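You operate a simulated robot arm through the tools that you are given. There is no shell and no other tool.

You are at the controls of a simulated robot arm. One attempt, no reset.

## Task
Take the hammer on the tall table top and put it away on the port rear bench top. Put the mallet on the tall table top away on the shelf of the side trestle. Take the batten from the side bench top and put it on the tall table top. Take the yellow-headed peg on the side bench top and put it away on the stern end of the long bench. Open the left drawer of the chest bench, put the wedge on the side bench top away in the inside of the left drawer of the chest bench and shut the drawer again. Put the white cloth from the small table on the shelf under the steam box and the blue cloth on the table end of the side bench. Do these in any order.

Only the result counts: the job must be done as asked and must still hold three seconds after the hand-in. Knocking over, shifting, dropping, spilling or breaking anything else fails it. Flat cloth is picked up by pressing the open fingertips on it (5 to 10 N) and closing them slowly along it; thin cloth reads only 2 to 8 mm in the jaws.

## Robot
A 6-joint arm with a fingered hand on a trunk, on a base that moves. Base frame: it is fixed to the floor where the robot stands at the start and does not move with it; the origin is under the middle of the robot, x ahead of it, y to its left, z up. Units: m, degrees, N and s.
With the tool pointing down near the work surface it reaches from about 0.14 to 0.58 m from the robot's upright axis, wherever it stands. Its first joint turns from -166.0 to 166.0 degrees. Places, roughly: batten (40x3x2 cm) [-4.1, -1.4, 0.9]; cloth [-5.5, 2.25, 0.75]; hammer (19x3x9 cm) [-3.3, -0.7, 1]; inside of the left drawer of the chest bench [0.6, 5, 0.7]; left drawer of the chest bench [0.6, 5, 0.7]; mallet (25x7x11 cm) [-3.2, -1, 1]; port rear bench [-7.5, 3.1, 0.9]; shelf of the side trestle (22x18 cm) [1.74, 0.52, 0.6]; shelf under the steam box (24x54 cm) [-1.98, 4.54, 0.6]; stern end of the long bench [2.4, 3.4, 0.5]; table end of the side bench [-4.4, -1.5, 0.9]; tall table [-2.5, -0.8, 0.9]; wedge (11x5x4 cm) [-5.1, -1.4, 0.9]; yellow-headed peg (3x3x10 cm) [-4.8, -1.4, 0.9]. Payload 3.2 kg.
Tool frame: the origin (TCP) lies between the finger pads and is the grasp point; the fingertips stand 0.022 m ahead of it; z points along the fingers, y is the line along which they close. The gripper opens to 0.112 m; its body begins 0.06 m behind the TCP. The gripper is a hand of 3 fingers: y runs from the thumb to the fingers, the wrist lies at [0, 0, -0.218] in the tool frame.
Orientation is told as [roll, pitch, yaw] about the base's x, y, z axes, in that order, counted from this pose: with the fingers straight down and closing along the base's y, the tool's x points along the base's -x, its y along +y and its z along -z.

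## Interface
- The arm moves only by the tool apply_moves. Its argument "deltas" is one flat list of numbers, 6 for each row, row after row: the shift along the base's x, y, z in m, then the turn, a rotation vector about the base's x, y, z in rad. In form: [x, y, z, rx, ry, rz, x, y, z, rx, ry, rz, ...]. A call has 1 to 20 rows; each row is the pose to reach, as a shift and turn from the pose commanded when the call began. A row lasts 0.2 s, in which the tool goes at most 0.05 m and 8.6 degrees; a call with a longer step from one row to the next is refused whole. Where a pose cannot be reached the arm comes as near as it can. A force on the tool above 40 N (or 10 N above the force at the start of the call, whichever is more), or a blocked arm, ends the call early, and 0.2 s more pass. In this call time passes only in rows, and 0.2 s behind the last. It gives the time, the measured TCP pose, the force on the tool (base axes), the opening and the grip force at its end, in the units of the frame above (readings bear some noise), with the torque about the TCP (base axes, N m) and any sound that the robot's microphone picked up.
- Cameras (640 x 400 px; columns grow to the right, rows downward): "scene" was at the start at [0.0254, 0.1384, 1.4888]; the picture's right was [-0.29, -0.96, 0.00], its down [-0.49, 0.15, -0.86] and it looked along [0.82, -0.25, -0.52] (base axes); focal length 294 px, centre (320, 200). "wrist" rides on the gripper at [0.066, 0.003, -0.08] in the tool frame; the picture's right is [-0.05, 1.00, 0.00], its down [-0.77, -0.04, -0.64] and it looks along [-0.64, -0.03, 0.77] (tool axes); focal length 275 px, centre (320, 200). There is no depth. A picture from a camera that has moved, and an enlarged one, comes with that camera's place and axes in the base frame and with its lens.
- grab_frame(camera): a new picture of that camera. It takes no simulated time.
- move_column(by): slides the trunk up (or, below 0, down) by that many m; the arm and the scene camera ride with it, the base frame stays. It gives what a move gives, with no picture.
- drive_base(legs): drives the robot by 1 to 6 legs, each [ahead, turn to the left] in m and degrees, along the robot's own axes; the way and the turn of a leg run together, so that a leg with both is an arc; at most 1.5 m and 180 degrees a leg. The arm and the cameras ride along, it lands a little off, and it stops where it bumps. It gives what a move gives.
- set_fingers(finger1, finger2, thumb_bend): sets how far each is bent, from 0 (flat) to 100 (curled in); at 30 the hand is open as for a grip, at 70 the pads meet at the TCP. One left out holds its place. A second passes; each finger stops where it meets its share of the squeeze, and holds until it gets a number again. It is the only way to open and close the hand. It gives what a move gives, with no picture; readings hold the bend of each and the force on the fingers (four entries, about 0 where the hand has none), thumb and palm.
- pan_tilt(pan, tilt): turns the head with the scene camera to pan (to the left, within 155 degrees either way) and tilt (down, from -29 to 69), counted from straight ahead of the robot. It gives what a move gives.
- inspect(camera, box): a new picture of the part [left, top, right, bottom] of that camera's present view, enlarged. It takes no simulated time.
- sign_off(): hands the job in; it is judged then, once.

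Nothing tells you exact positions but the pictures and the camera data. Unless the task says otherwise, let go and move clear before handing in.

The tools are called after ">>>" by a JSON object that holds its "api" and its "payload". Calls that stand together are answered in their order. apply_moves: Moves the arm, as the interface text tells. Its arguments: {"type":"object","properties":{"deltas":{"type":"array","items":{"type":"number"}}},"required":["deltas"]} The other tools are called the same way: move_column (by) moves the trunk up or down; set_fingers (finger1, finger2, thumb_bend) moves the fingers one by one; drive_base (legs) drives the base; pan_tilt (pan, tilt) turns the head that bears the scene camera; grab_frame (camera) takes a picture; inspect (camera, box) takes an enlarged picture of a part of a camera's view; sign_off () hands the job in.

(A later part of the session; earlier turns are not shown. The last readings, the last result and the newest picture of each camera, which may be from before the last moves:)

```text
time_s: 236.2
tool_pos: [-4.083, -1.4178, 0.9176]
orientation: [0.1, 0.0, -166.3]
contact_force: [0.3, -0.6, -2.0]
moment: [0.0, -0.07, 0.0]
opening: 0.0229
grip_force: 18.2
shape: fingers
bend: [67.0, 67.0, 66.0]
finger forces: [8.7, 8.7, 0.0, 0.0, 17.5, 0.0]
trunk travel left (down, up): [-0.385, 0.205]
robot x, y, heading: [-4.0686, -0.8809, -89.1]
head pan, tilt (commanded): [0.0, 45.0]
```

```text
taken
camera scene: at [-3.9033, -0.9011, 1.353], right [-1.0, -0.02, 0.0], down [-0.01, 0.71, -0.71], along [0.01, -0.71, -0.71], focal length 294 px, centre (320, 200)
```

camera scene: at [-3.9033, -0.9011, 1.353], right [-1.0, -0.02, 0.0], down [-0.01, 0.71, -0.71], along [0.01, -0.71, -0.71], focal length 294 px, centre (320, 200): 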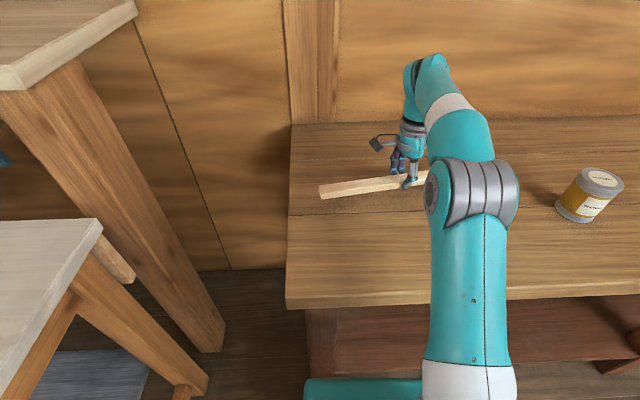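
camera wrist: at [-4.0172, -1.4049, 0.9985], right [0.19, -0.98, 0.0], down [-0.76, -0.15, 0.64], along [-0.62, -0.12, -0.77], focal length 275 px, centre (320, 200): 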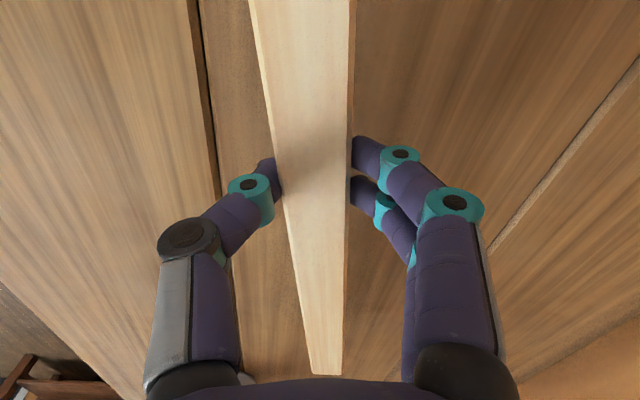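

The batten is up and level. I'll raise, pull the arm in, back away from the bench, turn to the tall table and set it down there clear of the hammer.

>>> {"api": "apply_moves", "payload": {"deltas": [0, 0.03, 0.02, 0, 0, 0, 0, 0.06, 0.04, 0, 0, 0, 0, 0.09, 0.05, 0, 0, 0, 0, 0.12, 0.05, 0, 0, 0, 0, 0.15, 0.05, 0, 0, 0]}}

>>> {"api": "move_column", "payload": {"by": 0.19}}

>>> {"api": "drive_base", "payload": {"legs": [[-0.12, 0], [0, 89.5], [0.2, 0]]}}

>>> {"api": "pan_tilt", "payload": {"pan": -10, "tilt": 45}}

>>> {"api": "grab_frame", "payload": {"camera": "scene"}}

>>> {"api": "grab_frame", "payload": {"camera": "wrist"}}

```text
time_s: 237.4
tool_pos: [-4.0849, -1.2684, 0.9663]
orientation: [0.0, 0.0, -166.3]
contact_force: [0.5, -0.6, -1.6]
moment: [0.02, -0.02, 0.02]
opening: 0.0228
grip_force: 17.1
shape: fingers
bend: [67.0, 67.0, 66.0]
finger forces: [8.9, 8.7, 0.1, 0.0, 17.4, 0.0]
trunk travel left (down, up): [-0.385, 0.205]
robot x, y, heading: [-4.0674, -0.8803, -89.1]
head pan, tilt (commanded): [0.0, 45.0]
```

```text
time_s: 239.5
tool_pos: [-4.0833, -1.2685, 1.1575]
orientation: [0.0, 0.0, -166.3]
contact_force: [0.2, 0.0, -1.3]
moment: [0.01, -0.02, 0.01]
opening: 0.023
grip_force: 17.3
shape: fingers
bend: [67.0, 67.0, 66.0]
finger forces: [8.8, 8.6, 0.0, 0.0, 17.4, 0.1]
trunk travel left (down, up): [-0.575, 0.015]
robot x, y, heading: [-4.0688, -0.8805, -89.0]
head pan, tilt (commanded): [0.0, 45.0]
```

```text
time_s: 245.8
tool_pos: [-3.4846, -0.7706, 1.1558]
orientation: [-0.1, 0.0, -76.0]
contact_force: [0.1, 0.4, -1.7]
moment: [0.0, 0.01, 0.0]
opening: 0.0227
grip_force: 16.9
shape: fingers
bend: [68.0, 67.0, 66.0]
finger forces: [8.6, 8.3, 0.0, 0.0, 16.8, 0.0]
trunk travel left (down, up): [-0.575, 0.015]
robot x, y, heading: [-3.8774, -0.7563, 1.1]
head pan, tilt (commanded): [0.0, 45.0]
```

```text
time_s: 246.5
tool_pos: [-3.4843, -0.7701, 1.1567]
orientation: [0.0, 0.0, -76.0]
contact_force: [0.0, -0.1, -1.0]
moment: [0.0, 0.0, 0.02]
opening: 0.0229
grip_force: 17.1
shape: fingers
bend: [68.0, 67.0, 66.0]
finger forces: [8.5, 8.3, 0.0, 0.0, 16.8, 0.1]
trunk travel left (down, up): [-0.575, 0.015]
robot x, y, heading: [-3.8681, -0.755, 1.2]
head pan, tilt (commanded): [-10.0, 45.0]
```

```text
taken
camera scene: at [-3.8557, -0.6062, 1.543], right [-0.15, -0.99, 0.0], down [-0.7, 0.11, -0.71], along [0.7, -0.11, -0.71], focal length 294 px, centre (320, 200)
```

scene: 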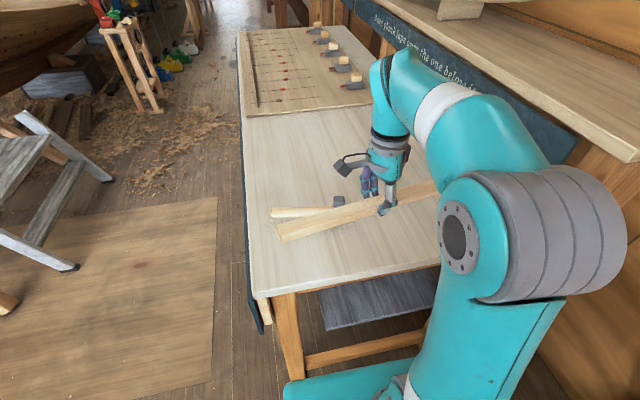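

```text
taken
camera wrist: at [-3.4971, -0.7048, 1.2377], right [0.98, 0.2, 0.0], down [0.15, -0.76, 0.64], along [0.12, -0.62, -0.77], focal length 275 px, centre (320, 200)
```

wrist: 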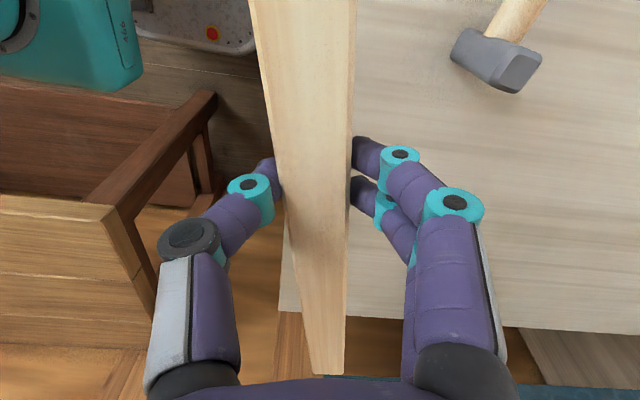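

The batten hovers over the table end. I'll square it to the table, shift it back away from the hammer and lower to just above the surface.

>>> {"api": "apply_moves", "payload": {"deltas": [0.008, -0.03, -0.02, 0, 0, -0.04, 0.016, -0.06, -0.04, 0, 0, -0.08, 0.025, -0.09, -0.065, 0, 0, -0.12, 0.035, -0.12, -0.09, 0, 0, -0.16, 0.045, -0.15, -0.115, 0, 0, -0.2, 0.055, -0.18, -0.14, 0, 0, -0.244, 0.055, -0.18, -0.17, 0, 0, -0.244]}}

>>> {"api": "grab_frame", "payload": {"camera": "scene"}}

>>> {"api": "grab_frame", "payload": {"camera": "wrist"}}

```text
time_s: 248.1
tool_pos: [-3.4295, -0.9513, 0.9868]
orientation: [0.0, -0.1, -89.9]
contact_force: [-0.2, 0.4, -1.2]
moment: [-0.01, -0.03, -0.01]
opening: 0.0226
grip_force: 16.8
shape: fingers
bend: [68.0, 68.0, 66.0]
finger forces: [8.6, 8.3, 0.0, 0.0, 16.8, 0.0]
trunk travel left (down, up): [-0.575, 0.015]
robot x, y, heading: [-3.8728, -0.7578, 0.9]
head pan, tilt (commanded): [-10.0, 45.0]
```

```text
taken
camera scene: at [-3.8556, -0.6064, 1.543], right [-0.15, -0.99, 0.0], down [-0.7, 0.11, -0.71], along [0.7, -0.11, -0.71], focal length 294 px, centre (320, 200)
```

scene: 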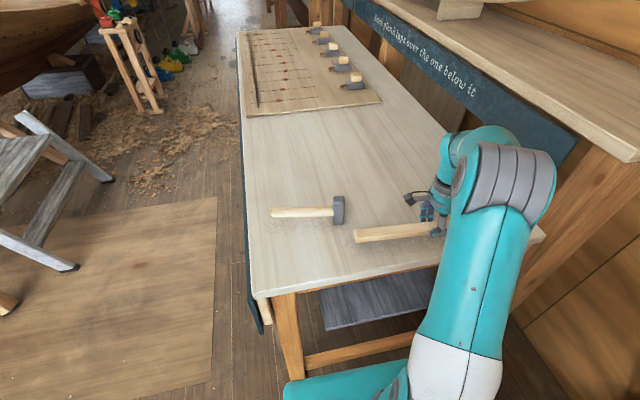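

```text
taken
camera wrist: at [-3.4251, -0.8841, 1.0676], right [1.0, -0.05, 0.0], down [-0.04, -0.77, 0.64], along [-0.03, -0.64, -0.77], focal length 275 px, centre (320, 200)
```

wrist: 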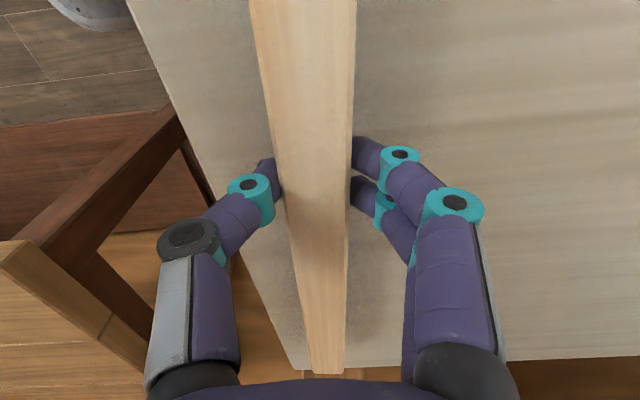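

Batten's ends are inside the table edges. Lowering the last 2 cm in small steps.

>>> {"api": "apply_moves", "payload": {"deltas": [0, 0, -0.006, 0, 0, 0, 0, 0, -0.012, 0, 0, 0]}}

>>> {"api": "apply_moves", "payload": {"deltas": [0, 0, -0.003, 0, 0, 0]}}

```text
time_s: 248.7
tool_pos: [-3.4301, -0.9501, 0.9752]
orientation: [0.0, 0.0, -90.0]
contact_force: [-0.2, -0.7, -0.7]
moment: [0.01, -0.01, -0.02]
opening: 0.0222
grip_force: 16.8
shape: fingers
bend: [68.0, 68.0, 66.0]
finger forces: [8.5, 8.3, 0.1, 0.0, 16.8, 0.0]
trunk travel left (down, up): [-0.575, 0.015]
robot x, y, heading: [-3.8741, -0.7568, 1.5]
head pan, tilt (commanded): [-10.0, 45.0]
```

```text
time_s: 249.1
tool_pos: [-3.4306, -0.9505, 0.9719]
orientation: [0.0, 0.0, -90.1]
contact_force: [-0.1, -0.2, -0.1]
moment: [0.0, 0.05, 0.03]
opening: 0.0225
grip_force: 16.3
shape: fingers
bend: [68.0, 68.0, 66.0]
finger forces: [8.5, 8.4, 0.0, 0.0, 16.9, 0.1]
trunk travel left (down, up): [-0.575, 0.015]
robot x, y, heading: [-3.8732, -0.755, 1.3]
head pan, tilt (commanded): [-10.0, 45.0]
```

>>> {"api": "apply_moves", "payload": {"deltas": [0, 0, -0.003, 0, 0, 0]}}

```text
time_s: 249.5
tool_pos: [-3.4315, -0.951, 0.9694]
orientation: [0.0, 0.0, -89.9]
contact_force: [0.5, 0.4, -1.6]
moment: [0.01, 0.0, -0.03]
opening: 0.0228
grip_force: 16.2
shape: fingers
bend: [68.0, 68.0, 66.0]
finger forces: [8.4, 8.4, 0.0, 0.0, 16.8, 0.1]
trunk travel left (down, up): [-0.575, 0.015]
robot x, y, heading: [-3.8691, -0.7558, 1.1]
head pan, tilt (commanded): [-10.0, 45.0]
```

>>> {"api": "apply_moves", "payload": {"deltas": [0, 0, -0.003, 0, 0, 0]}}

```text
time_s: 249.9
tool_pos: [-3.4299, -0.9512, 0.9661]
orientation: [0.0, 0.1, -90.1]
contact_force: [-0.1, -0.6, -0.4]
moment: [-0.01, 0.01, 0.0]
opening: 0.0225
grip_force: 16.6
shape: fingers
bend: [68.0, 68.0, 66.0]
finger forces: [8.4, 8.5, 0.0, 0.0, 16.9, 0.0]
trunk travel left (down, up): [-0.575, 0.015]
robot x, y, heading: [-3.8734, -0.7561, 1.4]
head pan, tilt (commanded): [-10.0, 45.0]
```

>>> {"api": "apply_moves", "payload": {"deltas": [0, 0, -0.003, 0, 0, 0]}}

>>> {"api": "grab_frame", "payload": {"camera": "wrist"}}

```text
time_s: 250.3
tool_pos: [-3.4307, -0.9507, 0.9656]
orientation: [0.2, -0.1, -90.0]
contact_force: [-0.7, -1.0, 19.8]
moment: [-0.01, 0.42, 0.01]
opening: 0.0225
grip_force: 26.7
shape: fingers
bend: [68.0, 68.0, 68.0]
finger forces: [9.1, 9.2, 0.0, 0.0, 33.9, 0.0]
trunk travel left (down, up): [-0.575, 0.015]
robot x, y, heading: [-3.8714, -0.7567, 1.0]
head pan, tilt (commanded): [-10.0, 45.0]
```

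```text
taken
camera wrist: at [-3.427, -0.8837, 1.0457], right [1.0, -0.05, 0.0], down [-0.04, -0.77, 0.64], along [-0.03, -0.64, -0.77], focal length 275 px, centre (320, 200)
```

wrist: 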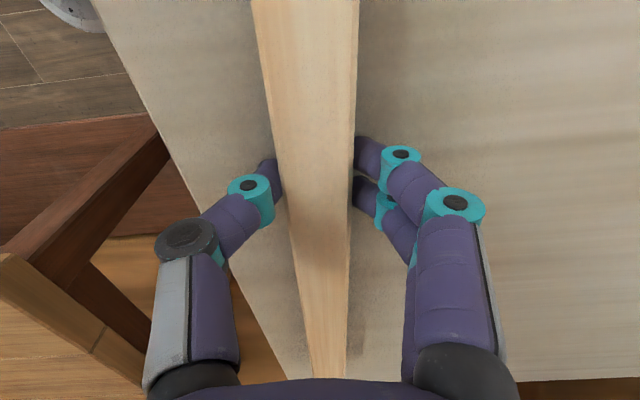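

Contact reached. Easing off, releasing and rising.

>>> {"api": "apply_moves", "payload": {"deltas": [0, 0, 0.002, 0, 0, 0]}}

>>> {"api": "set_fingers", "payload": {"finger1": 62, "finger2": 62, "thumb_bend": 62}}

>>> {"api": "apply_moves", "payload": {"deltas": [0, 0, 0.004, 0, 0, 0]}}

>>> {"api": "set_fingers", "payload": {"finger1": 52, "finger2": 52, "thumb_bend": 52}}

>>> {"api": "apply_moves", "payload": {"deltas": [0, 0, 0.03, 0, 0, 0, 0, 0, 0.07, 0, 0, 0, 0, 0.02, 0.11, 0, 0, 0]}}

>>> {"api": "grab_frame", "payload": {"camera": "scene"}}

>>> {"api": "grab_frame", "payload": {"camera": "wrist"}}

```text
time_s: 250.7
tool_pos: [-3.4312, -0.9509, 0.9642]
orientation: [-0.1, 0.0, -90.0]
contact_force: [-0.5, -2.3, 9.5]
moment: [-0.05, 0.23, 0.04]
opening: 0.0223
grip_force: 21.5
shape: fingers
bend: [68.0, 68.0, 68.0]
finger forces: [9.0, 9.1, 0.1, 0.1, 24.5, 0.1]
trunk travel left (down, up): [-0.575, 0.015]
robot x, y, heading: [-3.8718, -0.7539, 1.1]
head pan, tilt (commanded): [-10.0, 45.0]
```

```text
time_s: 251.7
tool_pos: [-3.4303, -0.9521, 0.9664]
orientation: [0.2, 0.0, -90.0]
contact_force: [1.4, -2.3, 22.6]
moment: [-0.09, 0.06, -0.02]
opening: 0.0244
grip_force: 14.6
shape: fingers
bend: [62.0, 62.0, 62.0]
finger forces: [7.2, 6.5, 0.0, 0.1, 16.0, 0.1]
trunk travel left (down, up): [-0.575, 0.015]
robot x, y, heading: [-3.8738, -0.7625, 1.1]
head pan, tilt (commanded): [-10.0, 45.0]
```

```text
time_s: 252.1
tool_pos: [-3.431, -0.9494, 0.968]
orientation: [-0.1, 0.1, -89.9]
contact_force: [-0.5, 0.1, -0.2]
moment: [0.05, 0.04, 0.01]
opening: 0.0259
grip_force: 1.0
shape: fingers
bend: [61.0, 61.0, 61.0]
finger forces: [0.7, 0.8, 0.0, 0.1, 1.4, 0.0]
trunk travel left (down, up): [-0.575, 0.015]
robot x, y, heading: [-3.8719, -0.755, 1.1]
head pan, tilt (commanded): [-10.0, 45.0]
```

```text
time_s: 253.1
tool_pos: [-3.43, -0.9503, 0.9688]
orientation: [0.0, 0.0, -90.0]
contact_force: [0.4, 0.3, 0.1]
moment: [-0.02, 0.02, 0.01]
opening: 0.0488
grip_force: 0.0
shape: fingers
bend: [52.0, 52.0, 52.0]
finger forces: [0.0, 0.0, 0.0, 0.0, 0.0, 0.1]
trunk travel left (down, up): [-0.575, 0.015]
robot x, y, heading: [-3.8748, -0.7597, 1.4]
head pan, tilt (commanded): [-10.0, 45.0]
```

```text
time_s: 253.9
tool_pos: [-3.4302, -0.9299, 1.0796]
orientation: [-0.1, -0.1, -90.0]
contact_force: [0.1, 0.2, 0.1]
moment: [-0.02, 0.03, 0.03]
opening: 0.049
grip_force: 0.0
shape: fingers
bend: [52.0, 52.0, 52.0]
finger forces: [0.1, 0.1, 0.1, 0.0, 0.0, 0.1]
trunk travel left (down, up): [-0.575, 0.015]
robot x, y, heading: [-3.8698, -0.7584, 1.3]
head pan, tilt (commanded): [-10.0, 45.0]
```

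```text
taken
camera scene: at [-3.8562, -0.6058, 1.5429], right [-0.15, -0.99, 0.0], down [-0.7, 0.11, -0.71], along [0.7, -0.11, -0.71], focal length 294 px, centre (320, 200)
```

scene: 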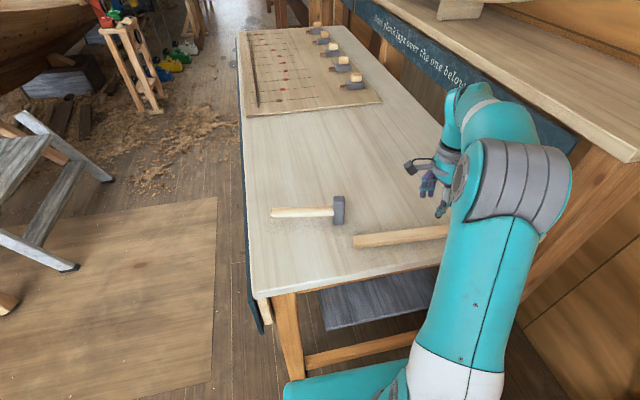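

```text
taken
camera wrist: at [-3.4266, -0.8639, 1.1601], right [1.0, -0.05, 0.0], down [-0.04, -0.77, 0.64], along [-0.03, -0.64, -0.77], focal length 275 px, centre (320, 200)
```

wrist: 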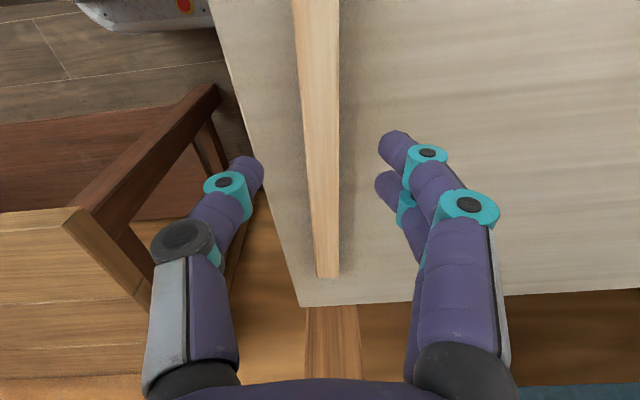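

The batten is on the tall table. The hand is already turned to close along x, so next I'll hover near the hammer and measure its head, which I plan to grip directly for balance.

>>> {"api": "set_fingers", "payload": {"finger1": 40, "finger2": 40, "thumb_bend": 40}}

>>> {"api": "apply_moves", "payload": {"deltas": [0, 0.01, 0.04, 0, 0, 0, 0, 0.05, 0.06, 0, 0, 0, 0.01, 0.1, 0.06, 0, 0, 0, 0.02, 0.15, 0.06, 0, 0, 0, 0.03, 0.19, 0.06, 0, 0, 0]}}

>>> {"api": "grab_frame", "payload": {"camera": "wrist"}}

>>> {"api": "inspect", "payload": {"camera": "scene", "box": [240, 120, 480, 270]}}

```text
time_s: 254.9
tool_pos: [-3.4309, -0.9319, 1.0781]
orientation: [-0.1, 0.0, -90.0]
contact_force: [-0.4, -0.7, 0.0]
moment: [0.0, -0.01, -0.01]
opening: 0.083
grip_force: 0.0
shape: fingers
bend: [40.0, 40.0, 40.0]
finger forces: [0.0, 0.0, 0.0, 0.0, 0.1, 0.0]
trunk travel left (down, up): [-0.575, 0.015]
robot x, y, heading: [-3.8707, -0.7554, 1.2]
head pan, tilt (commanded): [-10.0, 45.0]
```

```text
refused: row 3 steps farther than a row can; nothing moved
```

```text
taken
camera wrist: at [-3.4263, -0.8643, 1.1595], right [1.0, -0.05, 0.0], down [-0.04, -0.77, 0.64], along [-0.03, -0.64, -0.77], focal length 275 px, centre (320, 200)
```

wrist: 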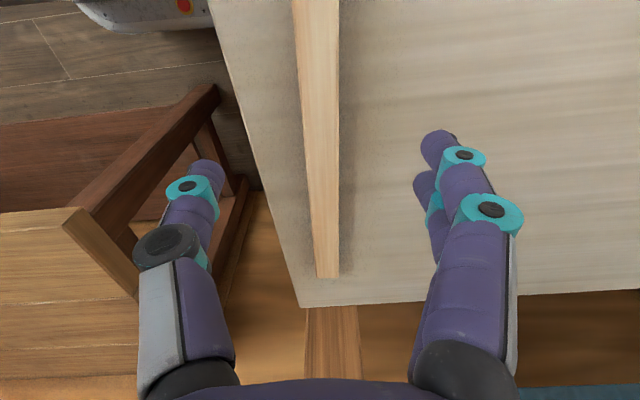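

```text
2.67 times, centred on (360, 195) of scene
camera zoom: at [-3.8559, -0.6064, 1.543], right [-0.15, -0.99, 0.0], down [-0.7, 0.11, -0.71], along [0.7, -0.11, -0.71], focal length 784 px, centre (213, 213)
```

zoom: 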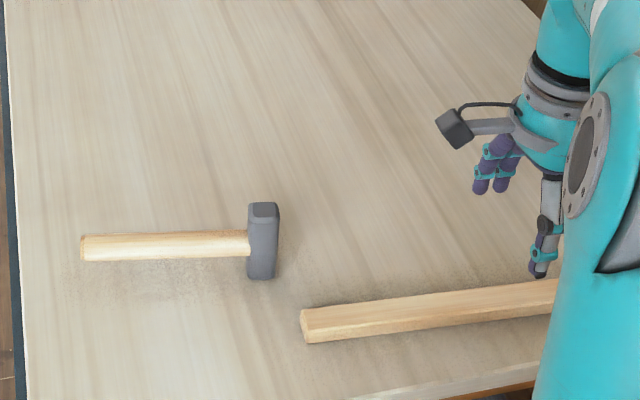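

The hammer head is at about (-3.352, -0.735) and its handle leans about 7.6 degrees from y. I'll grip where the handle meets the head, so one finger bears on the head and one on the handle. Moving above it first.

>>> {"api": "apply_moves", "payload": {"deltas": [0, 0.03, 0.03, 0, 0, -0.02, 0.005, 0.07, 0.045, 0, 0, -0.05, 0.015, 0.11, 0.045, 0, 0, -0.08, 0.03, 0.15, 0.045, 0, 0, -0.11, 0.04, 0.185, 0.045, 0, 0, -0.133, 0.05, 0.214, 0.045, 0, 0, -0.133]}}

>>> {"api": "grab_frame", "payload": {"camera": "wrist"}}

```text
time_s: 256.3
tool_pos: [-3.3811, -0.7171, 1.1244]
orientation: [0.0, 0.0, -97.7]
contact_force: [0.1, -0.4, 0.2]
moment: [-0.06, -0.01, 0.0]
opening: 0.0833
grip_force: 0.0
shape: fingers
bend: [40.0, 40.0, 40.0]
finger forces: [0.0, 0.0, 0.0, 0.0, 0.1, 0.0]
trunk travel left (down, up): [-0.575, 0.015]
robot x, y, heading: [-3.8737, -0.7585, 1.3]
head pan, tilt (commanded): [-10.0, 45.0]
```

```text
taken
camera wrist: at [-3.3677, -0.6506, 1.2049], right [0.98, -0.18, 0.0], down [-0.14, -0.76, 0.64], along [-0.11, -0.63, -0.77], focal length 275 px, centre (320, 200)
```

wrist: 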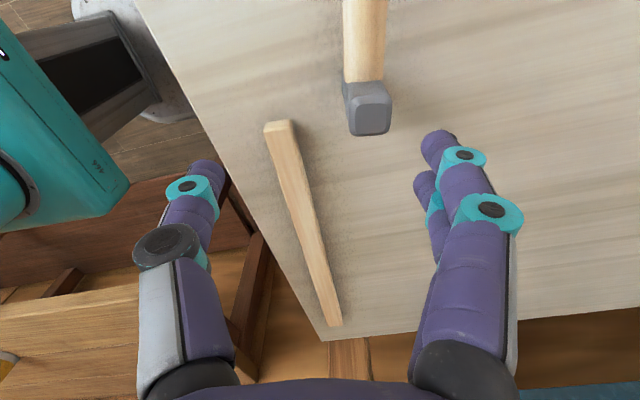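

Head and handle located consistently. Lowering around the head-handle junction.

>>> {"api": "apply_moves", "payload": {"deltas": [0.015, 0, -0.02, 0, 0, 0.0, 0.035, 0, -0.04, 0, 0, 0.015, 0.035, -0.001, -0.075, 0, 0, 0.03, 0.035, -0.001, -0.11, 0, 0, 0.03, 0.035, -0.001, -0.133, 0, 0, 0.03]}}

>>> {"api": "grab_frame", "payload": {"camera": "wrist"}}

>>> {"api": "inspect", "payload": {"camera": "scene", "box": [240, 120, 480, 270]}}

```text
time_s: 257.5
tool_pos: [-3.3455, -0.7169, 0.9911]
orientation: [0.0, 0.0, -95.9]
contact_force: [0.6, 0.2, 0.9]
moment: [-0.01, 0.0, 0.04]
opening: 0.0832
grip_force: 0.1
shape: fingers
bend: [40.0, 40.0, 40.0]
finger forces: [0.0, 0.0, 0.0, 0.1, 0.1, 0.0]
trunk travel left (down, up): [-0.575, 0.015]
robot x, y, heading: [-3.8708, -0.7596, 1.3]
head pan, tilt (commanded): [-10.0, 45.0]
```

```text
taken
camera wrist: at [-3.3343, -0.6512, 1.0714], right [0.99, -0.15, 0.0], down [-0.12, -0.76, 0.64], along [-0.09, -0.63, -0.77], focal length 275 px, centre (320, 200)
```

wrist: 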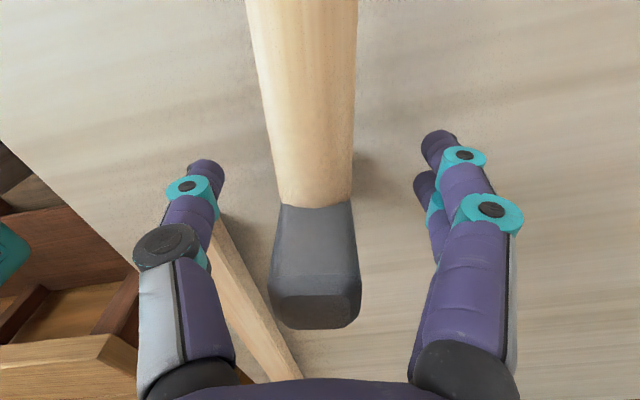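

```text
2.67 times, centred on (360, 195) of scene
camera zoom: at [-3.8557, -0.6063, 1.543], right [-0.15, -0.99, 0.0], down [-0.7, 0.11, -0.71], along [0.7, -0.11, -0.71], focal length 784 px, centre (213, 213)
```

zoom: 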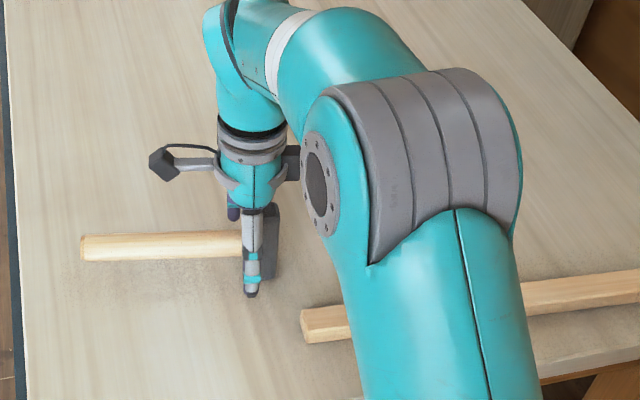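

The junction is exactly at the grip point; I'll shift 8 mm toward the head so the thumb bears fully on it, then close in steps.

>>> {"api": "apply_moves", "payload": {"deltas": [-0.001, -0.008, -0.005, 0, 0, 0]}}

>>> {"api": "set_fingers", "payload": {"finger1": 57, "finger2": 57, "thumb_bend": 57}}

>>> {"api": "grab_frame", "payload": {"camera": "wrist"}}

>>> {"api": "set_fingers", "payload": {"finger1": 63, "finger2": 63, "thumb_bend": 63}}

>>> {"api": "grab_frame", "payload": {"camera": "wrist"}}

```text
time_s: 257.9
tool_pos: [-3.3462, -0.7255, 0.9854]
orientation: [-0.1, 0.0, -95.9]
contact_force: [0.5, 0.3, -0.2]
moment: [0.04, 0.02, -0.03]
opening: 0.0835
grip_force: 0.0
shape: fingers
bend: [40.0, 40.0, 40.0]
finger forces: [0.1, 0.0, 0.0, 0.0, 0.0, 0.1]
trunk travel left (down, up): [-0.575, 0.015]
robot x, y, heading: [-3.8711, -0.758, 1.1]
head pan, tilt (commanded): [-10.0, 45.0]
```

```text
time_s: 258.9
tool_pos: [-3.3466, -0.7256, 0.9864]
orientation: [0.1, 0.0, -95.9]
contact_force: [0.4, -0.2, -1.2]
moment: [0.02, 0.02, 0.0]
opening: 0.0387
grip_force: 0.0
shape: fingers
bend: [56.0, 56.0, 56.0]
finger forces: [0.1, 0.0, 0.1, 0.0, 0.0, 0.1]
trunk travel left (down, up): [-0.575, 0.015]
robot x, y, heading: [-3.8733, -0.7549, 1.4]
head pan, tilt (commanded): [-10.0, 45.0]
```

```text
taken
camera wrist: at [-3.3356, -0.6594, 1.0668], right [0.99, -0.15, 0.0], down [-0.12, -0.76, 0.64], along [-0.09, -0.63, -0.77], focal length 275 px, centre (320, 200)
```

wrist: 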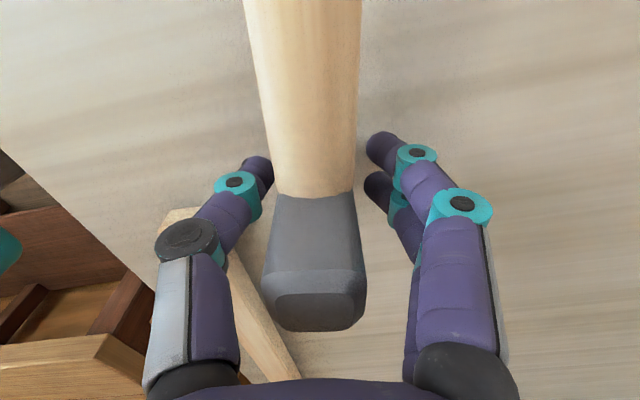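

```text
time_s: 259.9
tool_pos: [-3.3474, -0.7251, 0.9868]
orientation: [0.0, -0.1, -95.8]
contact_force: [-1.4, -0.4, -0.3]
moment: [-0.02, 0.04, -0.01]
opening: 0.0267
grip_force: 2.7
shape: fingers
bend: [61.0, 61.0, 61.0]
finger forces: [1.0, 1.1, 0.1, 0.0, 3.2, 0.0]
trunk travel left (down, up): [-0.575, 0.015]
robot x, y, heading: [-3.8713, -0.7569, 1.0]
head pan, tilt (commanded): [-10.0, 45.0]
```

```text
taken
camera wrist: at [-3.3357, -0.6594, 1.0668], right [0.99, -0.15, 0.0], down [-0.12, -0.76, 0.64], along [-0.09, -0.63, -0.77], focal length 275 px, centre (320, 200)
```

wrist: 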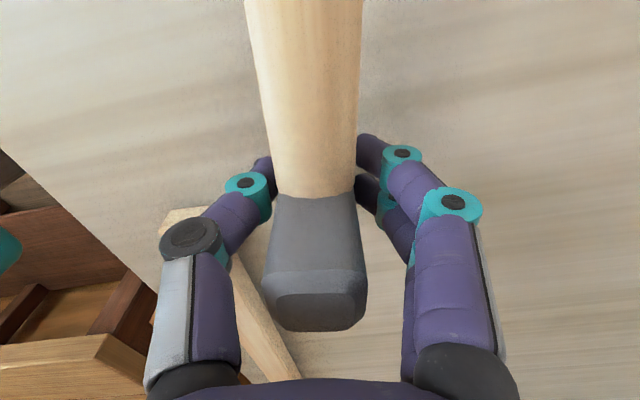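

Contacts on both sides. Tightening progressively.

>>> {"api": "set_fingers", "payload": {"finger1": 70, "finger2": 70, "thumb_bend": 70}}

>>> {"api": "set_fingers", "payload": {"finger1": 80, "finger2": 80, "thumb_bend": 80}}

>>> {"api": "grab_frame", "payload": {"camera": "wrist"}}

```text
time_s: 260.9
tool_pos: [-3.3462, -0.7257, 0.987]
orientation: [0.0, 0.0, -96.0]
contact_force: [-0.6, 0.6, -0.3]
moment: [0.02, 0.03, -0.01]
opening: 0.0248
grip_force: 9.7
shape: fingers
bend: [63.0, 63.0, 64.0]
finger forces: [4.6, 4.8, 0.0, 0.0, 10.3, 0.0]
trunk travel left (down, up): [-0.575, 0.015]
robot x, y, heading: [-3.874, -0.7575, 1.1]
head pan, tilt (commanded): [-10.0, 45.0]
```

```text
time_s: 261.9
tool_pos: [-3.3463, -0.7256, 0.9856]
orientation: [0.0, 0.1, -95.9]
contact_force: [-0.2, 0.4, 0.4]
moment: [0.0, 0.01, 0.0]
opening: 0.0196
grip_force: 20.0
shape: fingers
bend: [67.0, 64.0, 66.0]
finger forces: [9.3, 10.9, 0.1, 0.0, 19.2, 0.0]
trunk travel left (down, up): [-0.575, 0.015]
robot x, y, heading: [-3.8705, -0.7568, 1.4]
head pan, tilt (commanded): [-10.0, 45.0]
```

```text
taken
camera wrist: at [-3.3353, -0.6595, 1.0666], right [0.99, -0.15, 0.0], down [-0.12, -0.76, 0.64], along [-0.1, -0.63, -0.77], focal length 275 px, centre (320, 200)
```

wrist: 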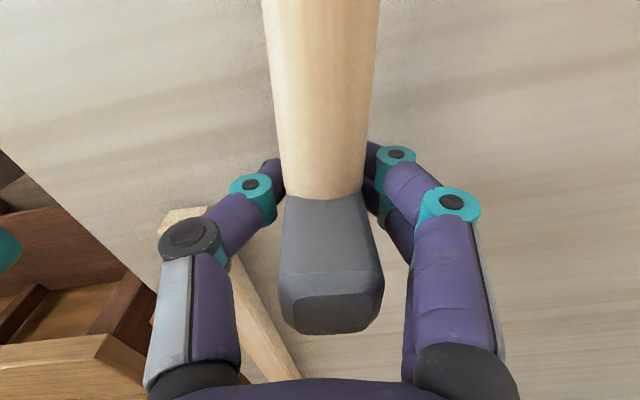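

Grip 20 N with the hammer slightly re-seated. A bit more squeeze, then a short lift.

>>> {"api": "set_fingers", "payload": {"finger1": 90, "finger2": 90, "thumb_bend": 90}}

>>> {"api": "apply_moves", "payload": {"deltas": [0, 0, 0.01, 0, 0, 0, 0, 0, 0.02, 0, 0, 0, 0, 0, 0.03, 0, 0, 0]}}

>>> {"api": "grab_frame", "payload": {"camera": "wrist"}}

>>> {"api": "inspect", "payload": {"camera": "scene", "box": [240, 120, 480, 270]}}

```text
time_s: 262.9
tool_pos: [-3.3463, -0.7266, 0.986]
orientation: [0.1, -0.1, -95.9]
contact_force: [-1.4, -0.9, 0.0]
moment: [-0.03, -0.01, -0.03]
opening: 0.0186
grip_force: 23.4
shape: fingers
bend: [65.0, 62.0, 68.0]
finger forces: [11.2, 12.7, 0.1, 0.0, 23.9, 0.0]
trunk travel left (down, up): [-0.575, 0.015]
robot x, y, heading: [-3.8723, -0.7546, 1.0]
head pan, tilt (commanded): [-10.0, 45.0]
```

```text
time_s: 263.7
tool_pos: [-3.346, -0.7267, 1.0154]
orientation: [0.1, 0.0, -95.8]
contact_force: [0.4, 0.2, -6.5]
moment: [0.0, 0.03, -0.03]
opening: 0.0186
grip_force: 23.5
shape: fingers
bend: [65.0, 62.0, 68.0]
finger forces: [11.2, 12.9, 0.0, 0.0, 22.8, 0.0]
trunk travel left (down, up): [-0.575, 0.015]
robot x, y, heading: [-3.8691, -0.7581, 1.3]
head pan, tilt (commanded): [-10.0, 45.0]
```

```text
taken
camera wrist: at [-3.3355, -0.6595, 1.0968], right [0.99, -0.15, 0.0], down [-0.11, -0.76, 0.64], along [-0.1, -0.63, -0.77], focal length 275 px, centre (320, 200)
```

wrist: 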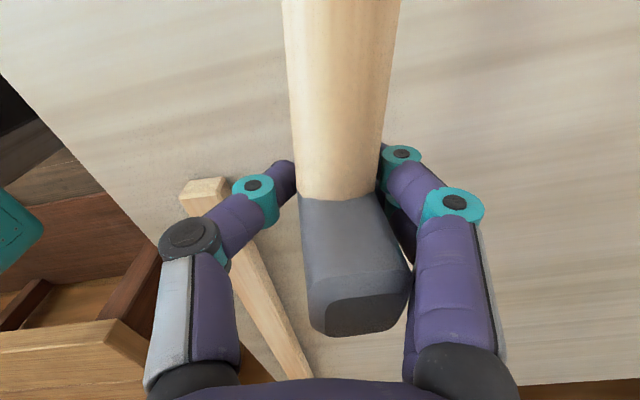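

```text
2.67 times, centred on (360, 195) of scene
camera zoom: at [-3.8554, -0.6063, 1.543], right [-0.15, -0.99, 0.0], down [-0.7, 0.11, -0.71], along [0.7, -0.11, -0.71], focal length 784 px, centre (213, 213)
```

zoom: 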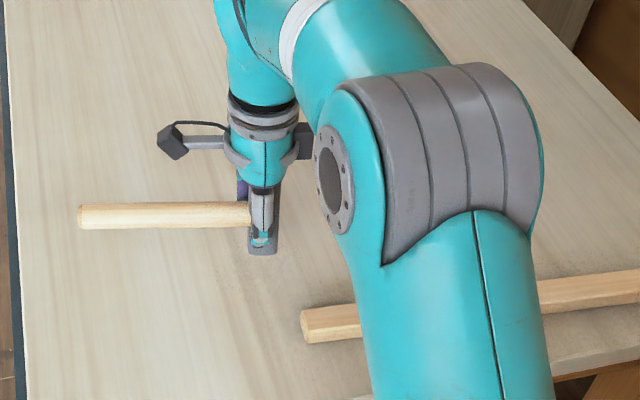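

The hammer is lifted level (6.5 N, almost no torque). I'll raise it, tuck in, and head for the port rear bench.

>>> {"api": "apply_moves", "payload": {"deltas": [0, 0, 0.03, 0, 0, 0, -0.01, 0, 0.06, 0, 0, 0, -0.04, 0, 0.08, 0, 0, 0, -0.08, 0, 0.08, 0, 0, 0, -0.12, 0, 0.08, 0, 0, 0]}}

>>> {"api": "drive_base", "payload": {"legs": [[-0.12, 0], [0, 89], [0.9, 0], [0, 90]]}}

>>> {"api": "pan_tilt", "payload": {"pan": -25, "tilt": 20}}

>>> {"api": "grab_frame", "payload": {"camera": "scene"}}

>>> {"api": "grab_frame", "payload": {"camera": "wrist"}}

```text
time_s: 264.9
tool_pos: [-3.4674, -0.7249, 1.0959]
orientation: [0.0, -0.1, -96.0]
contact_force: [0.4, -0.6, -6.5]
moment: [-0.04, 0.07, -0.02]
opening: 0.0187
grip_force: 23.6
shape: fingers
bend: [65.0, 62.0, 68.0]
finger forces: [11.3, 12.8, 0.0, 0.0, 22.8, 0.0]
trunk travel left (down, up): [-0.575, 0.015]
robot x, y, heading: [-3.8722, -0.754, 0.8]
head pan, tilt (commanded): [-10.0, 45.0]
```

```text
time_s: 278.1
tool_pos: [-4.3952, 0.1261, 1.0966]
orientation: [0.0, -0.2, 82.3]
contact_force: [-0.3, -0.5, -6.8]
moment: [-0.01, -0.04, -0.01]
opening: 0.0183
grip_force: 22.1
shape: fingers
bend: [65.0, 62.0, 69.0]
finger forces: [10.6, 12.4, 0.1, 0.0, 21.0, 0.0]
trunk travel left (down, up): [-0.575, 0.015]
robot x, y, heading: [-3.9865, 0.1461, 179.4]
head pan, tilt (commanded): [-10.0, 45.0]
```

```text
time_s: 279.0
tool_pos: [-4.3947, 0.1257, 1.0957]
orientation: [0.0, -0.1, 82.2]
contact_force: [-1.4, 0.2, -6.5]
moment: [0.0, 0.01, -0.02]
opening: 0.0182
grip_force: 22.8
shape: fingers
bend: [65.0, 62.0, 69.0]
finger forces: [10.6, 12.3, 0.0, 0.0, 21.1, 0.0]
trunk travel left (down, up): [-0.575, 0.015]
robot x, y, heading: [-3.9875, 0.1454, 179.4]
head pan, tilt (commanded): [-25.0, 20.0]
```

```text
taken
camera scene: at [-4.0145, 0.0168, 1.5816], right [0.43, 0.9, 0.0], down [0.31, -0.15, -0.94], along [-0.85, 0.41, -0.34], focal length 294 px, centre (320, 200)
```

scene: 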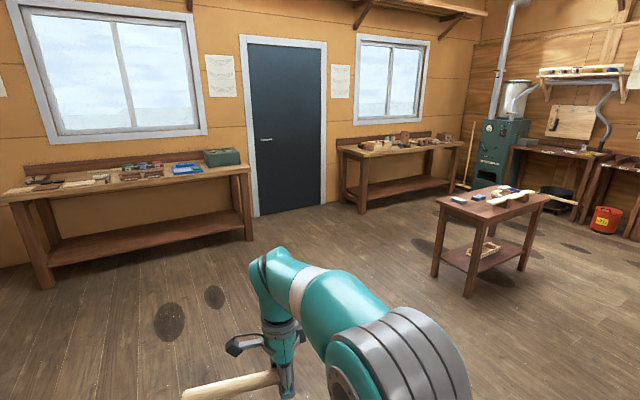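

```text
taken
camera wrist: at [-4.4058, 0.062, 1.1767], right [-0.98, 0.18, 0.0], down [0.14, 0.76, 0.64], along [0.12, 0.63, -0.77], focal length 275 px, centre (320, 200)
```

wrist: 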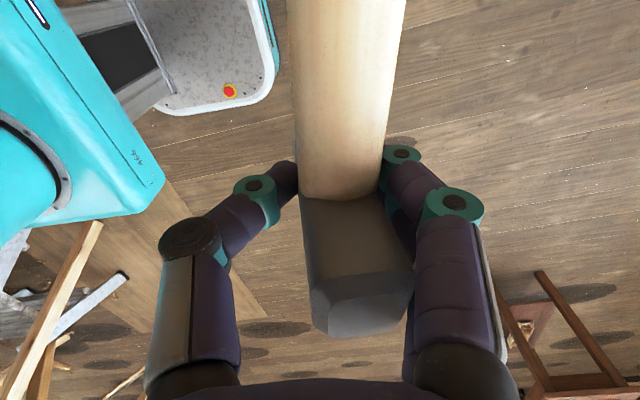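

The port rear bench's front edge is about x=-7.2, y 1.9-4.1, and the small table is at x -5.75..-5.3. I'll drive between them and face the bench.

>>> {"api": "drive_base", "payload": {"legs": [[1.25, 0], [1.2, 0], [0, -90], [1.4, 0], [1.3, 0], [0, 90]]}}

>>> {"api": "pan_tilt", "payload": {"pan": 0, "tilt": 30}}

>>> {"api": "grab_frame", "payload": {"camera": "scene"}}

>>> {"api": "pan_tilt", "payload": {"pan": 40, "tilt": 30}}

>>> {"api": "grab_frame", "payload": {"camera": "scene"}}

```text
time_s: 311.3
tool_pos: [-6.8262, 2.8564, 1.0964]
orientation: [0.0, 0.0, 82.6]
contact_force: [-0.3, 0.2, -5.6]
moment: [0.01, -0.07, 0.02]
opening: 0.0179
grip_force: 21.4
shape: fingers
bend: [65.0, 62.0, 69.0]
finger forces: [10.5, 11.8, 0.0, 0.0, 19.9, 0.1]
trunk travel left (down, up): [-0.575, 0.015]
robot x, y, heading: [-6.4226, 2.8786, 179.8]
head pan, tilt (commanded): [-25.0, 20.0]
```

```text
time_s: 312.2
tool_pos: [-6.827, 2.8571, 1.0956]
orientation: [0.1, -0.2, 82.6]
contact_force: [-0.1, 0.6, -5.8]
moment: [0.03, -0.06, -0.01]
opening: 0.0174
grip_force: 21.0
shape: fingers
bend: [65.0, 62.0, 69.0]
finger forces: [10.5, 11.8, 0.1, 0.1, 19.9, 0.0]
trunk travel left (down, up): [-0.575, 0.015]
robot x, y, heading: [-6.4167, 2.8794, 179.6]
head pan, tilt (commanded): [0.0, 30.0]
```

```text
taken
camera scene: at [-6.4521, 2.7101, 1.5656], right [0.01, 1.0, 0.0], down [0.5, 0.0, -0.87], along [-0.87, 0.01, -0.5], focal length 294 px, centre (320, 200)
```

scene: 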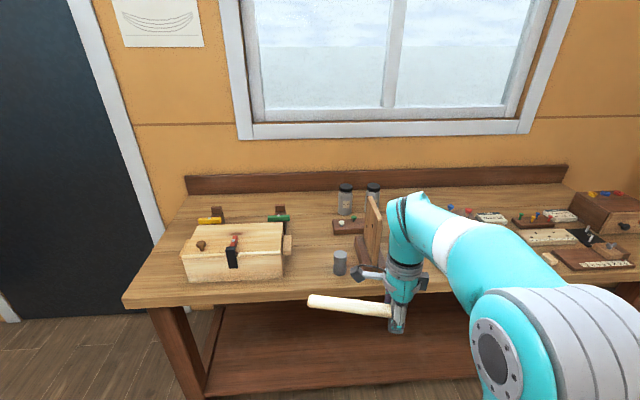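

```text
time_s: 313.3
tool_pos: [-6.8269, 2.8561, 1.0965]
orientation: [0.0, 0.0, 82.6]
contact_force: [-0.5, 0.3, -5.3]
moment: [0.01, -0.05, -0.01]
opening: 0.0176
grip_force: 21.5
shape: fingers
bend: [65.0, 62.0, 69.0]
finger forces: [10.5, 11.7, 0.0, 0.1, 19.9, 0.1]
trunk travel left (down, up): [-0.575, 0.015]
robot x, y, heading: [-6.42, 2.8746, 179.9]
head pan, tilt (commanded): [40.0, 30.0]
```

```text
taken
camera scene: at [-6.4313, 2.6518, 1.5656], right [-0.64, 0.77, 0.0], down [0.39, 0.32, -0.87], along [-0.67, -0.55, -0.5], focal length 294 px, centre (320, 200)
```

scene: 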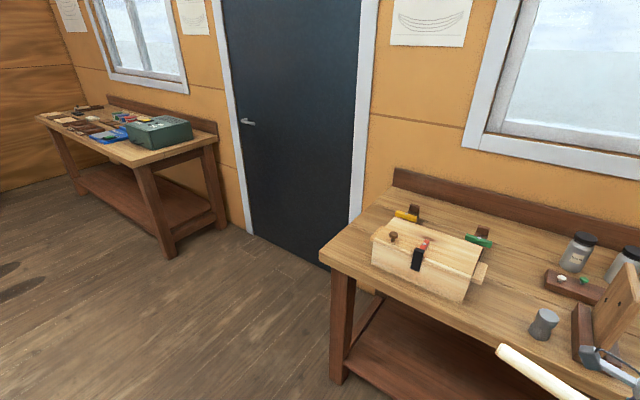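

The bench has a box on the left, then a small gap, a grey cylinder, a block stand and jars; the arm hides the right half. I'll check the wrist camera and look from the other side for a better free spot.

>>> {"api": "grab_frame", "payload": {"camera": "wrist"}}

>>> {"api": "pan_tilt", "payload": {"pan": -35, "tilt": 25}}

>>> {"api": "grab_frame", "payload": {"camera": "scene"}}

```text
taken
camera wrist: at [-6.8373, 2.7917, 1.1767], right [-0.98, 0.17, 0.0], down [0.13, 0.76, 0.64], along [0.11, 0.63, -0.77], focal length 275 px, centre (320, 200)
```

wrist: 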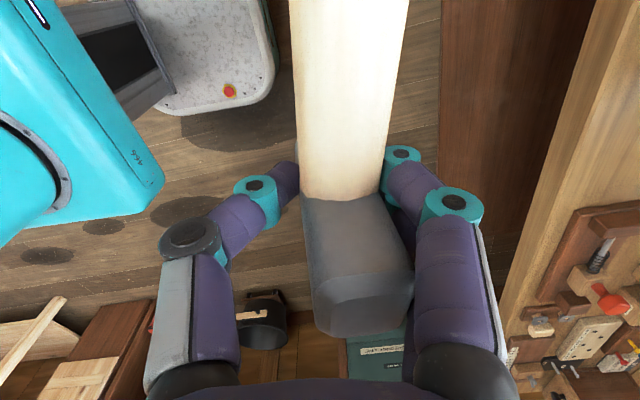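

```text
time_s: 314.8
tool_pos: [-6.8259, 2.8562, 1.095]
orientation: [0.0, 0.0, 82.6]
contact_force: [0.7, -0.1, -5.3]
moment: [0.0, -0.07, -0.01]
opening: 0.0174
grip_force: 21.3
shape: fingers
bend: [65.0, 62.0, 69.0]
finger forces: [10.6, 11.8, 0.0, 0.0, 19.8, 0.0]
trunk travel left (down, up): [-0.575, 0.015]
robot x, y, heading: [-6.4202, 2.877, 179.6]
head pan, tilt (commanded): [-35.0, 25.0]
```

```text
taken
camera scene: at [-6.4368, 2.7627, 1.5736], right [0.58, 0.82, 0.0], down [0.35, -0.24, -0.91], along [-0.74, 0.52, -0.42], focal length 294 px, centre (320, 200)
```

scene: 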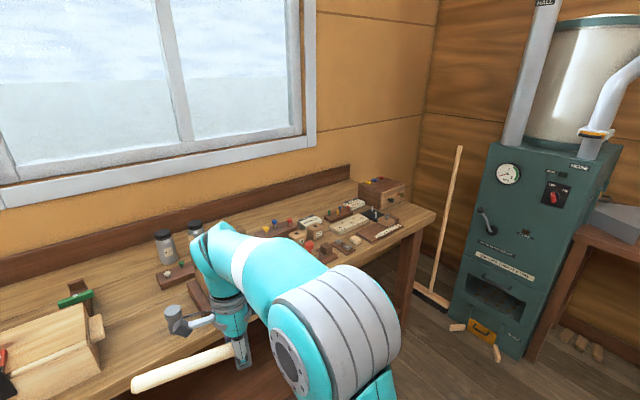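

The clear spot is the channel between the box and the grey cylinder (y 2.62-2.76). I'll rotate the hammer so its handle points toward me and shift left before moving in.

>>> {"api": "apply_moves", "payload": {"deltas": [-0.003, -0.014, 0.005, 0, 0, 0.14, -0.006, -0.028, 0.01, 0, 0, 0.28, -0.01, -0.042, 0.015, 0, 0, 0.42, -0.014, -0.056, 0.02, 0, 0, 0.56, -0.018, -0.07, 0.025, 0, 0, 0.7, -0.022, -0.084, 0.03, 0, 0, 0.84, -0.026, -0.1, 0.035, 0, 0, 0.98, -0.03, -0.115, 0.04, 0, 0, 1.12, -0.034, -0.13, 0.045, 0, 0, 1.26, -0.038, -0.145, 0.05, 0, 0, 1.4, -0.04, -0.16, 0.055, 0, 0, 1.54, -0.04, -0.165, 0.06, 0, 0, 1.66]}}

>>> {"api": "pan_tilt", "payload": {"pan": 0, "tilt": 35}}

>>> {"api": "grab_frame", "payload": {"camera": "scene"}}

>>> {"api": "grab_frame", "payload": {"camera": "wrist"}}

```text
time_s: 317.4
tool_pos: [-6.8672, 2.6913, 1.157]
orientation: [0.1, 0.1, 177.9]
contact_force: [-0.2, -0.2, -7.0]
moment: [0.01, 0.02, 0.0]
opening: 0.0174
grip_force: 21.2
shape: fingers
bend: [65.0, 62.0, 69.0]
finger forces: [11.1, 12.0, 0.0, 0.0, 20.4, 0.0]
trunk travel left (down, up): [-0.575, 0.015]
robot x, y, heading: [-6.419, 2.8749, 179.5]
head pan, tilt (commanded): [-35.0, 25.0]
```

```text
time_s: 318.4
tool_pos: [-6.8674, 2.6919, 1.1557]
orientation: [0.0, 0.0, 177.6]
contact_force: [-0.1, -0.5, -5.6]
moment: [0.04, -0.02, -0.02]
opening: 0.0173
grip_force: 22.2
shape: fingers
bend: [65.0, 62.0, 69.0]
finger forces: [11.2, 11.9, 0.0, 0.1, 20.4, 0.0]
trunk travel left (down, up): [-0.575, 0.015]
robot x, y, heading: [-6.4192, 2.8778, 179.7]
head pan, tilt (commanded): [0.0, 35.0]
```

```text
taken
camera scene: at [-6.4497, 2.7098, 1.5578], right [0.01, 1.0, 0.0], down [0.57, 0.0, -0.82], along [-0.82, 0.01, -0.57], focal length 294 px, centre (320, 200)
```

scene: 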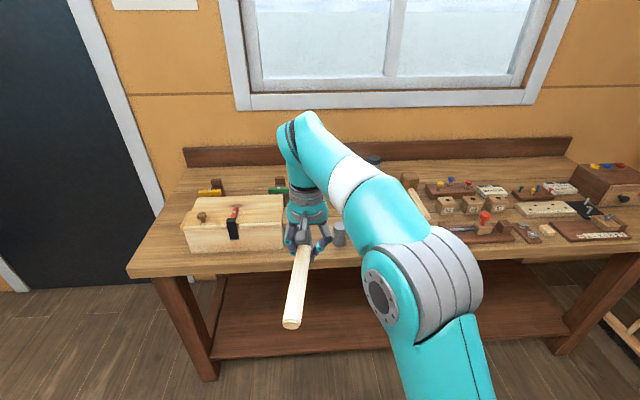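

```text
taken
camera wrist: at [-6.8001, 2.686, 1.2366], right [-0.09, -1.0, 0.0], down [-0.77, 0.07, 0.64], along [-0.63, 0.06, -0.77], focal length 275 px, centre (320, 200)
```

wrist: 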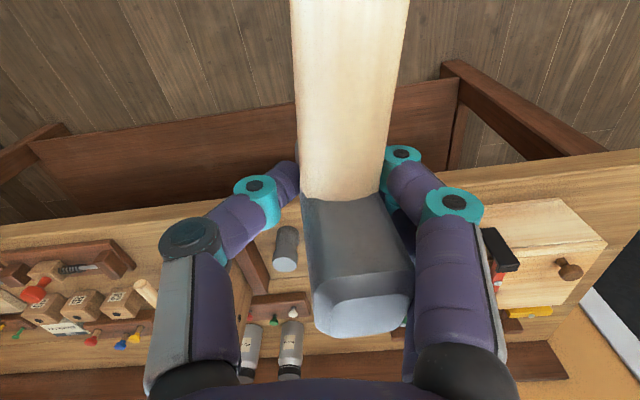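

The channel is clear below. Driving 0.36 m forward with the hammer well above the items.

>>> {"api": "drive_base", "payload": {"legs": [[0.36, 0]]}}

>>> {"api": "grab_frame", "payload": {"camera": "scene"}}

>>> {"api": "grab_frame", "payload": {"camera": "wrist"}}

```text
time_s: 320.7
tool_pos: [-7.2269, 2.6921, 1.1556]
orientation: [0.0, 0.0, 177.9]
contact_force: [-0.4, -0.3, -5.9]
moment: [0.04, 0.04, 0.01]
opening: 0.0176
grip_force: 21.5
shape: fingers
bend: [65.0, 62.0, 69.0]
finger forces: [11.1, 11.9, 0.0, 0.0, 20.4, 0.0]
trunk travel left (down, up): [-0.575, 0.015]
robot x, y, heading: [-6.7792, 2.8801, 179.9]
head pan, tilt (commanded): [0.0, 35.0]
```

```text
taken
camera scene: at [-6.8099, 2.711, 1.5577], right [0.0, 1.0, 0.0], down [0.57, 0.0, -0.82], along [-0.82, 0.0, -0.57], focal length 294 px, centre (320, 200)
```

scene: 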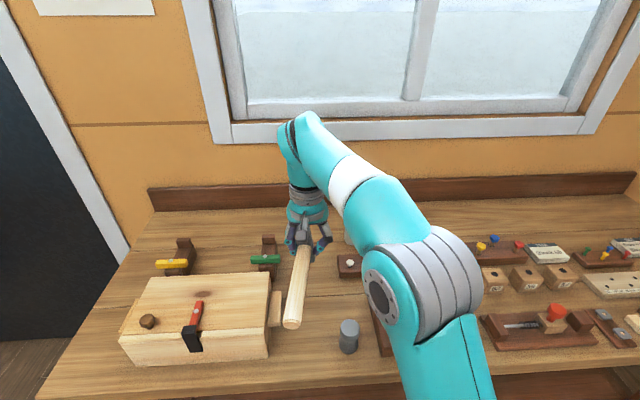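

```text
taken
camera wrist: at [-7.1599, 2.6864, 1.2364], right [-0.08, -1.0, 0.0], down [-0.77, 0.06, 0.64], along [-0.63, 0.05, -0.77], focal length 275 px, centre (320, 200)
```

wrist: 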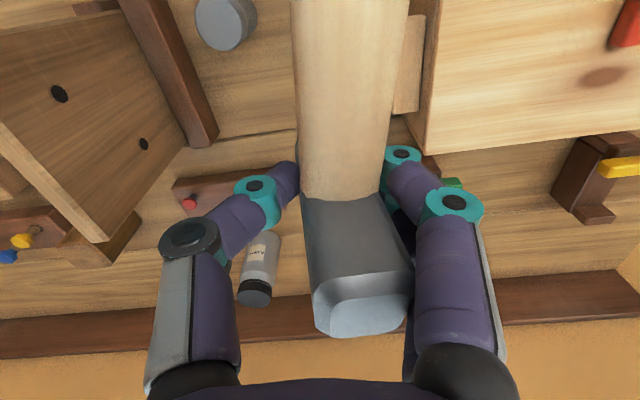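

Channel confirmed: box handle ends at y about 2.62, cylinder begins at about 2.755. Lowering the hammer into it at (-7.285, 2.70).

>>> {"api": "apply_moves", "payload": {"deltas": [-0.015, 0.002, -0.03, 0, 0, 0, -0.03, 0.004, -0.07, 0, 0, 0, -0.045, 0.006, -0.11, 0, 0, 0, -0.058, 0.008, -0.15, 0, 0, 0, -0.058, 0.008, -0.19, 0, 0, 0]}}

>>> {"api": "grab_frame", "payload": {"camera": "scene"}}

>>> {"api": "grab_frame", "payload": {"camera": "wrist"}}

```text
time_s: 321.9
tool_pos: [-7.2843, 2.699, 0.9656]
orientation: [0.0, 0.0, 177.7]
contact_force: [0.1, -0.2, -5.6]
moment: [0.07, 0.02, 0.01]
opening: 0.0165
grip_force: 22.4
shape: fingers
bend: [66.0, 62.0, 69.0]
finger forces: [11.5, 11.8, 0.0, 0.0, 20.4, 0.0]
trunk travel left (down, up): [-0.575, 0.015]
robot x, y, heading: [-6.7791, 2.8776, 179.8]
head pan, tilt (commanded): [0.0, 35.0]
```

```text
taken
camera scene: at [-6.8095, 2.7109, 1.5578], right [0.0, 1.0, 0.0], down [0.57, 0.0, -0.82], along [-0.82, 0.0, -0.57], focal length 294 px, centre (320, 200)
```

scene: 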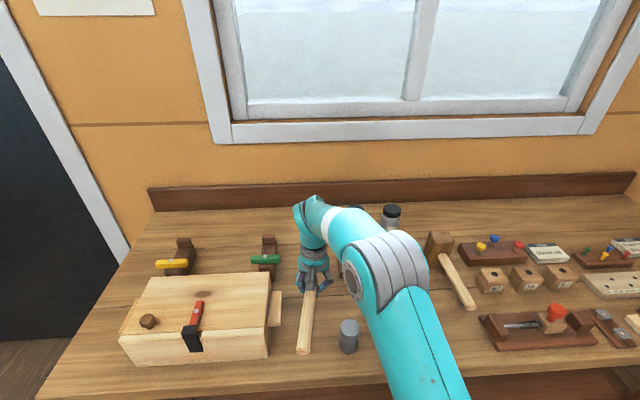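

```text
taken
camera wrist: at [-7.2171, 2.6942, 1.0464], right [-0.08, -1.0, 0.0], down [-0.77, 0.06, 0.64], along [-0.63, 0.05, -0.77], focal length 275 px, centre (320, 200)
```

wrist: 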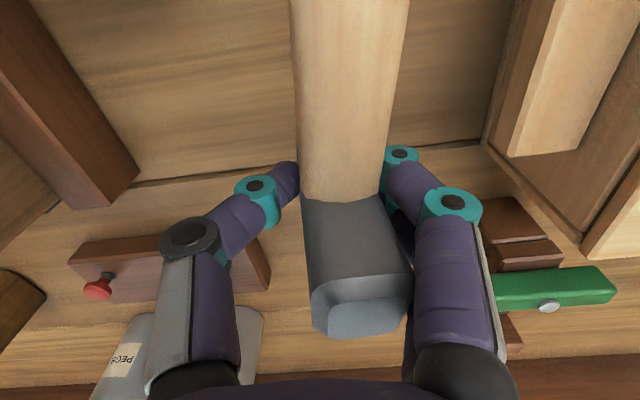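

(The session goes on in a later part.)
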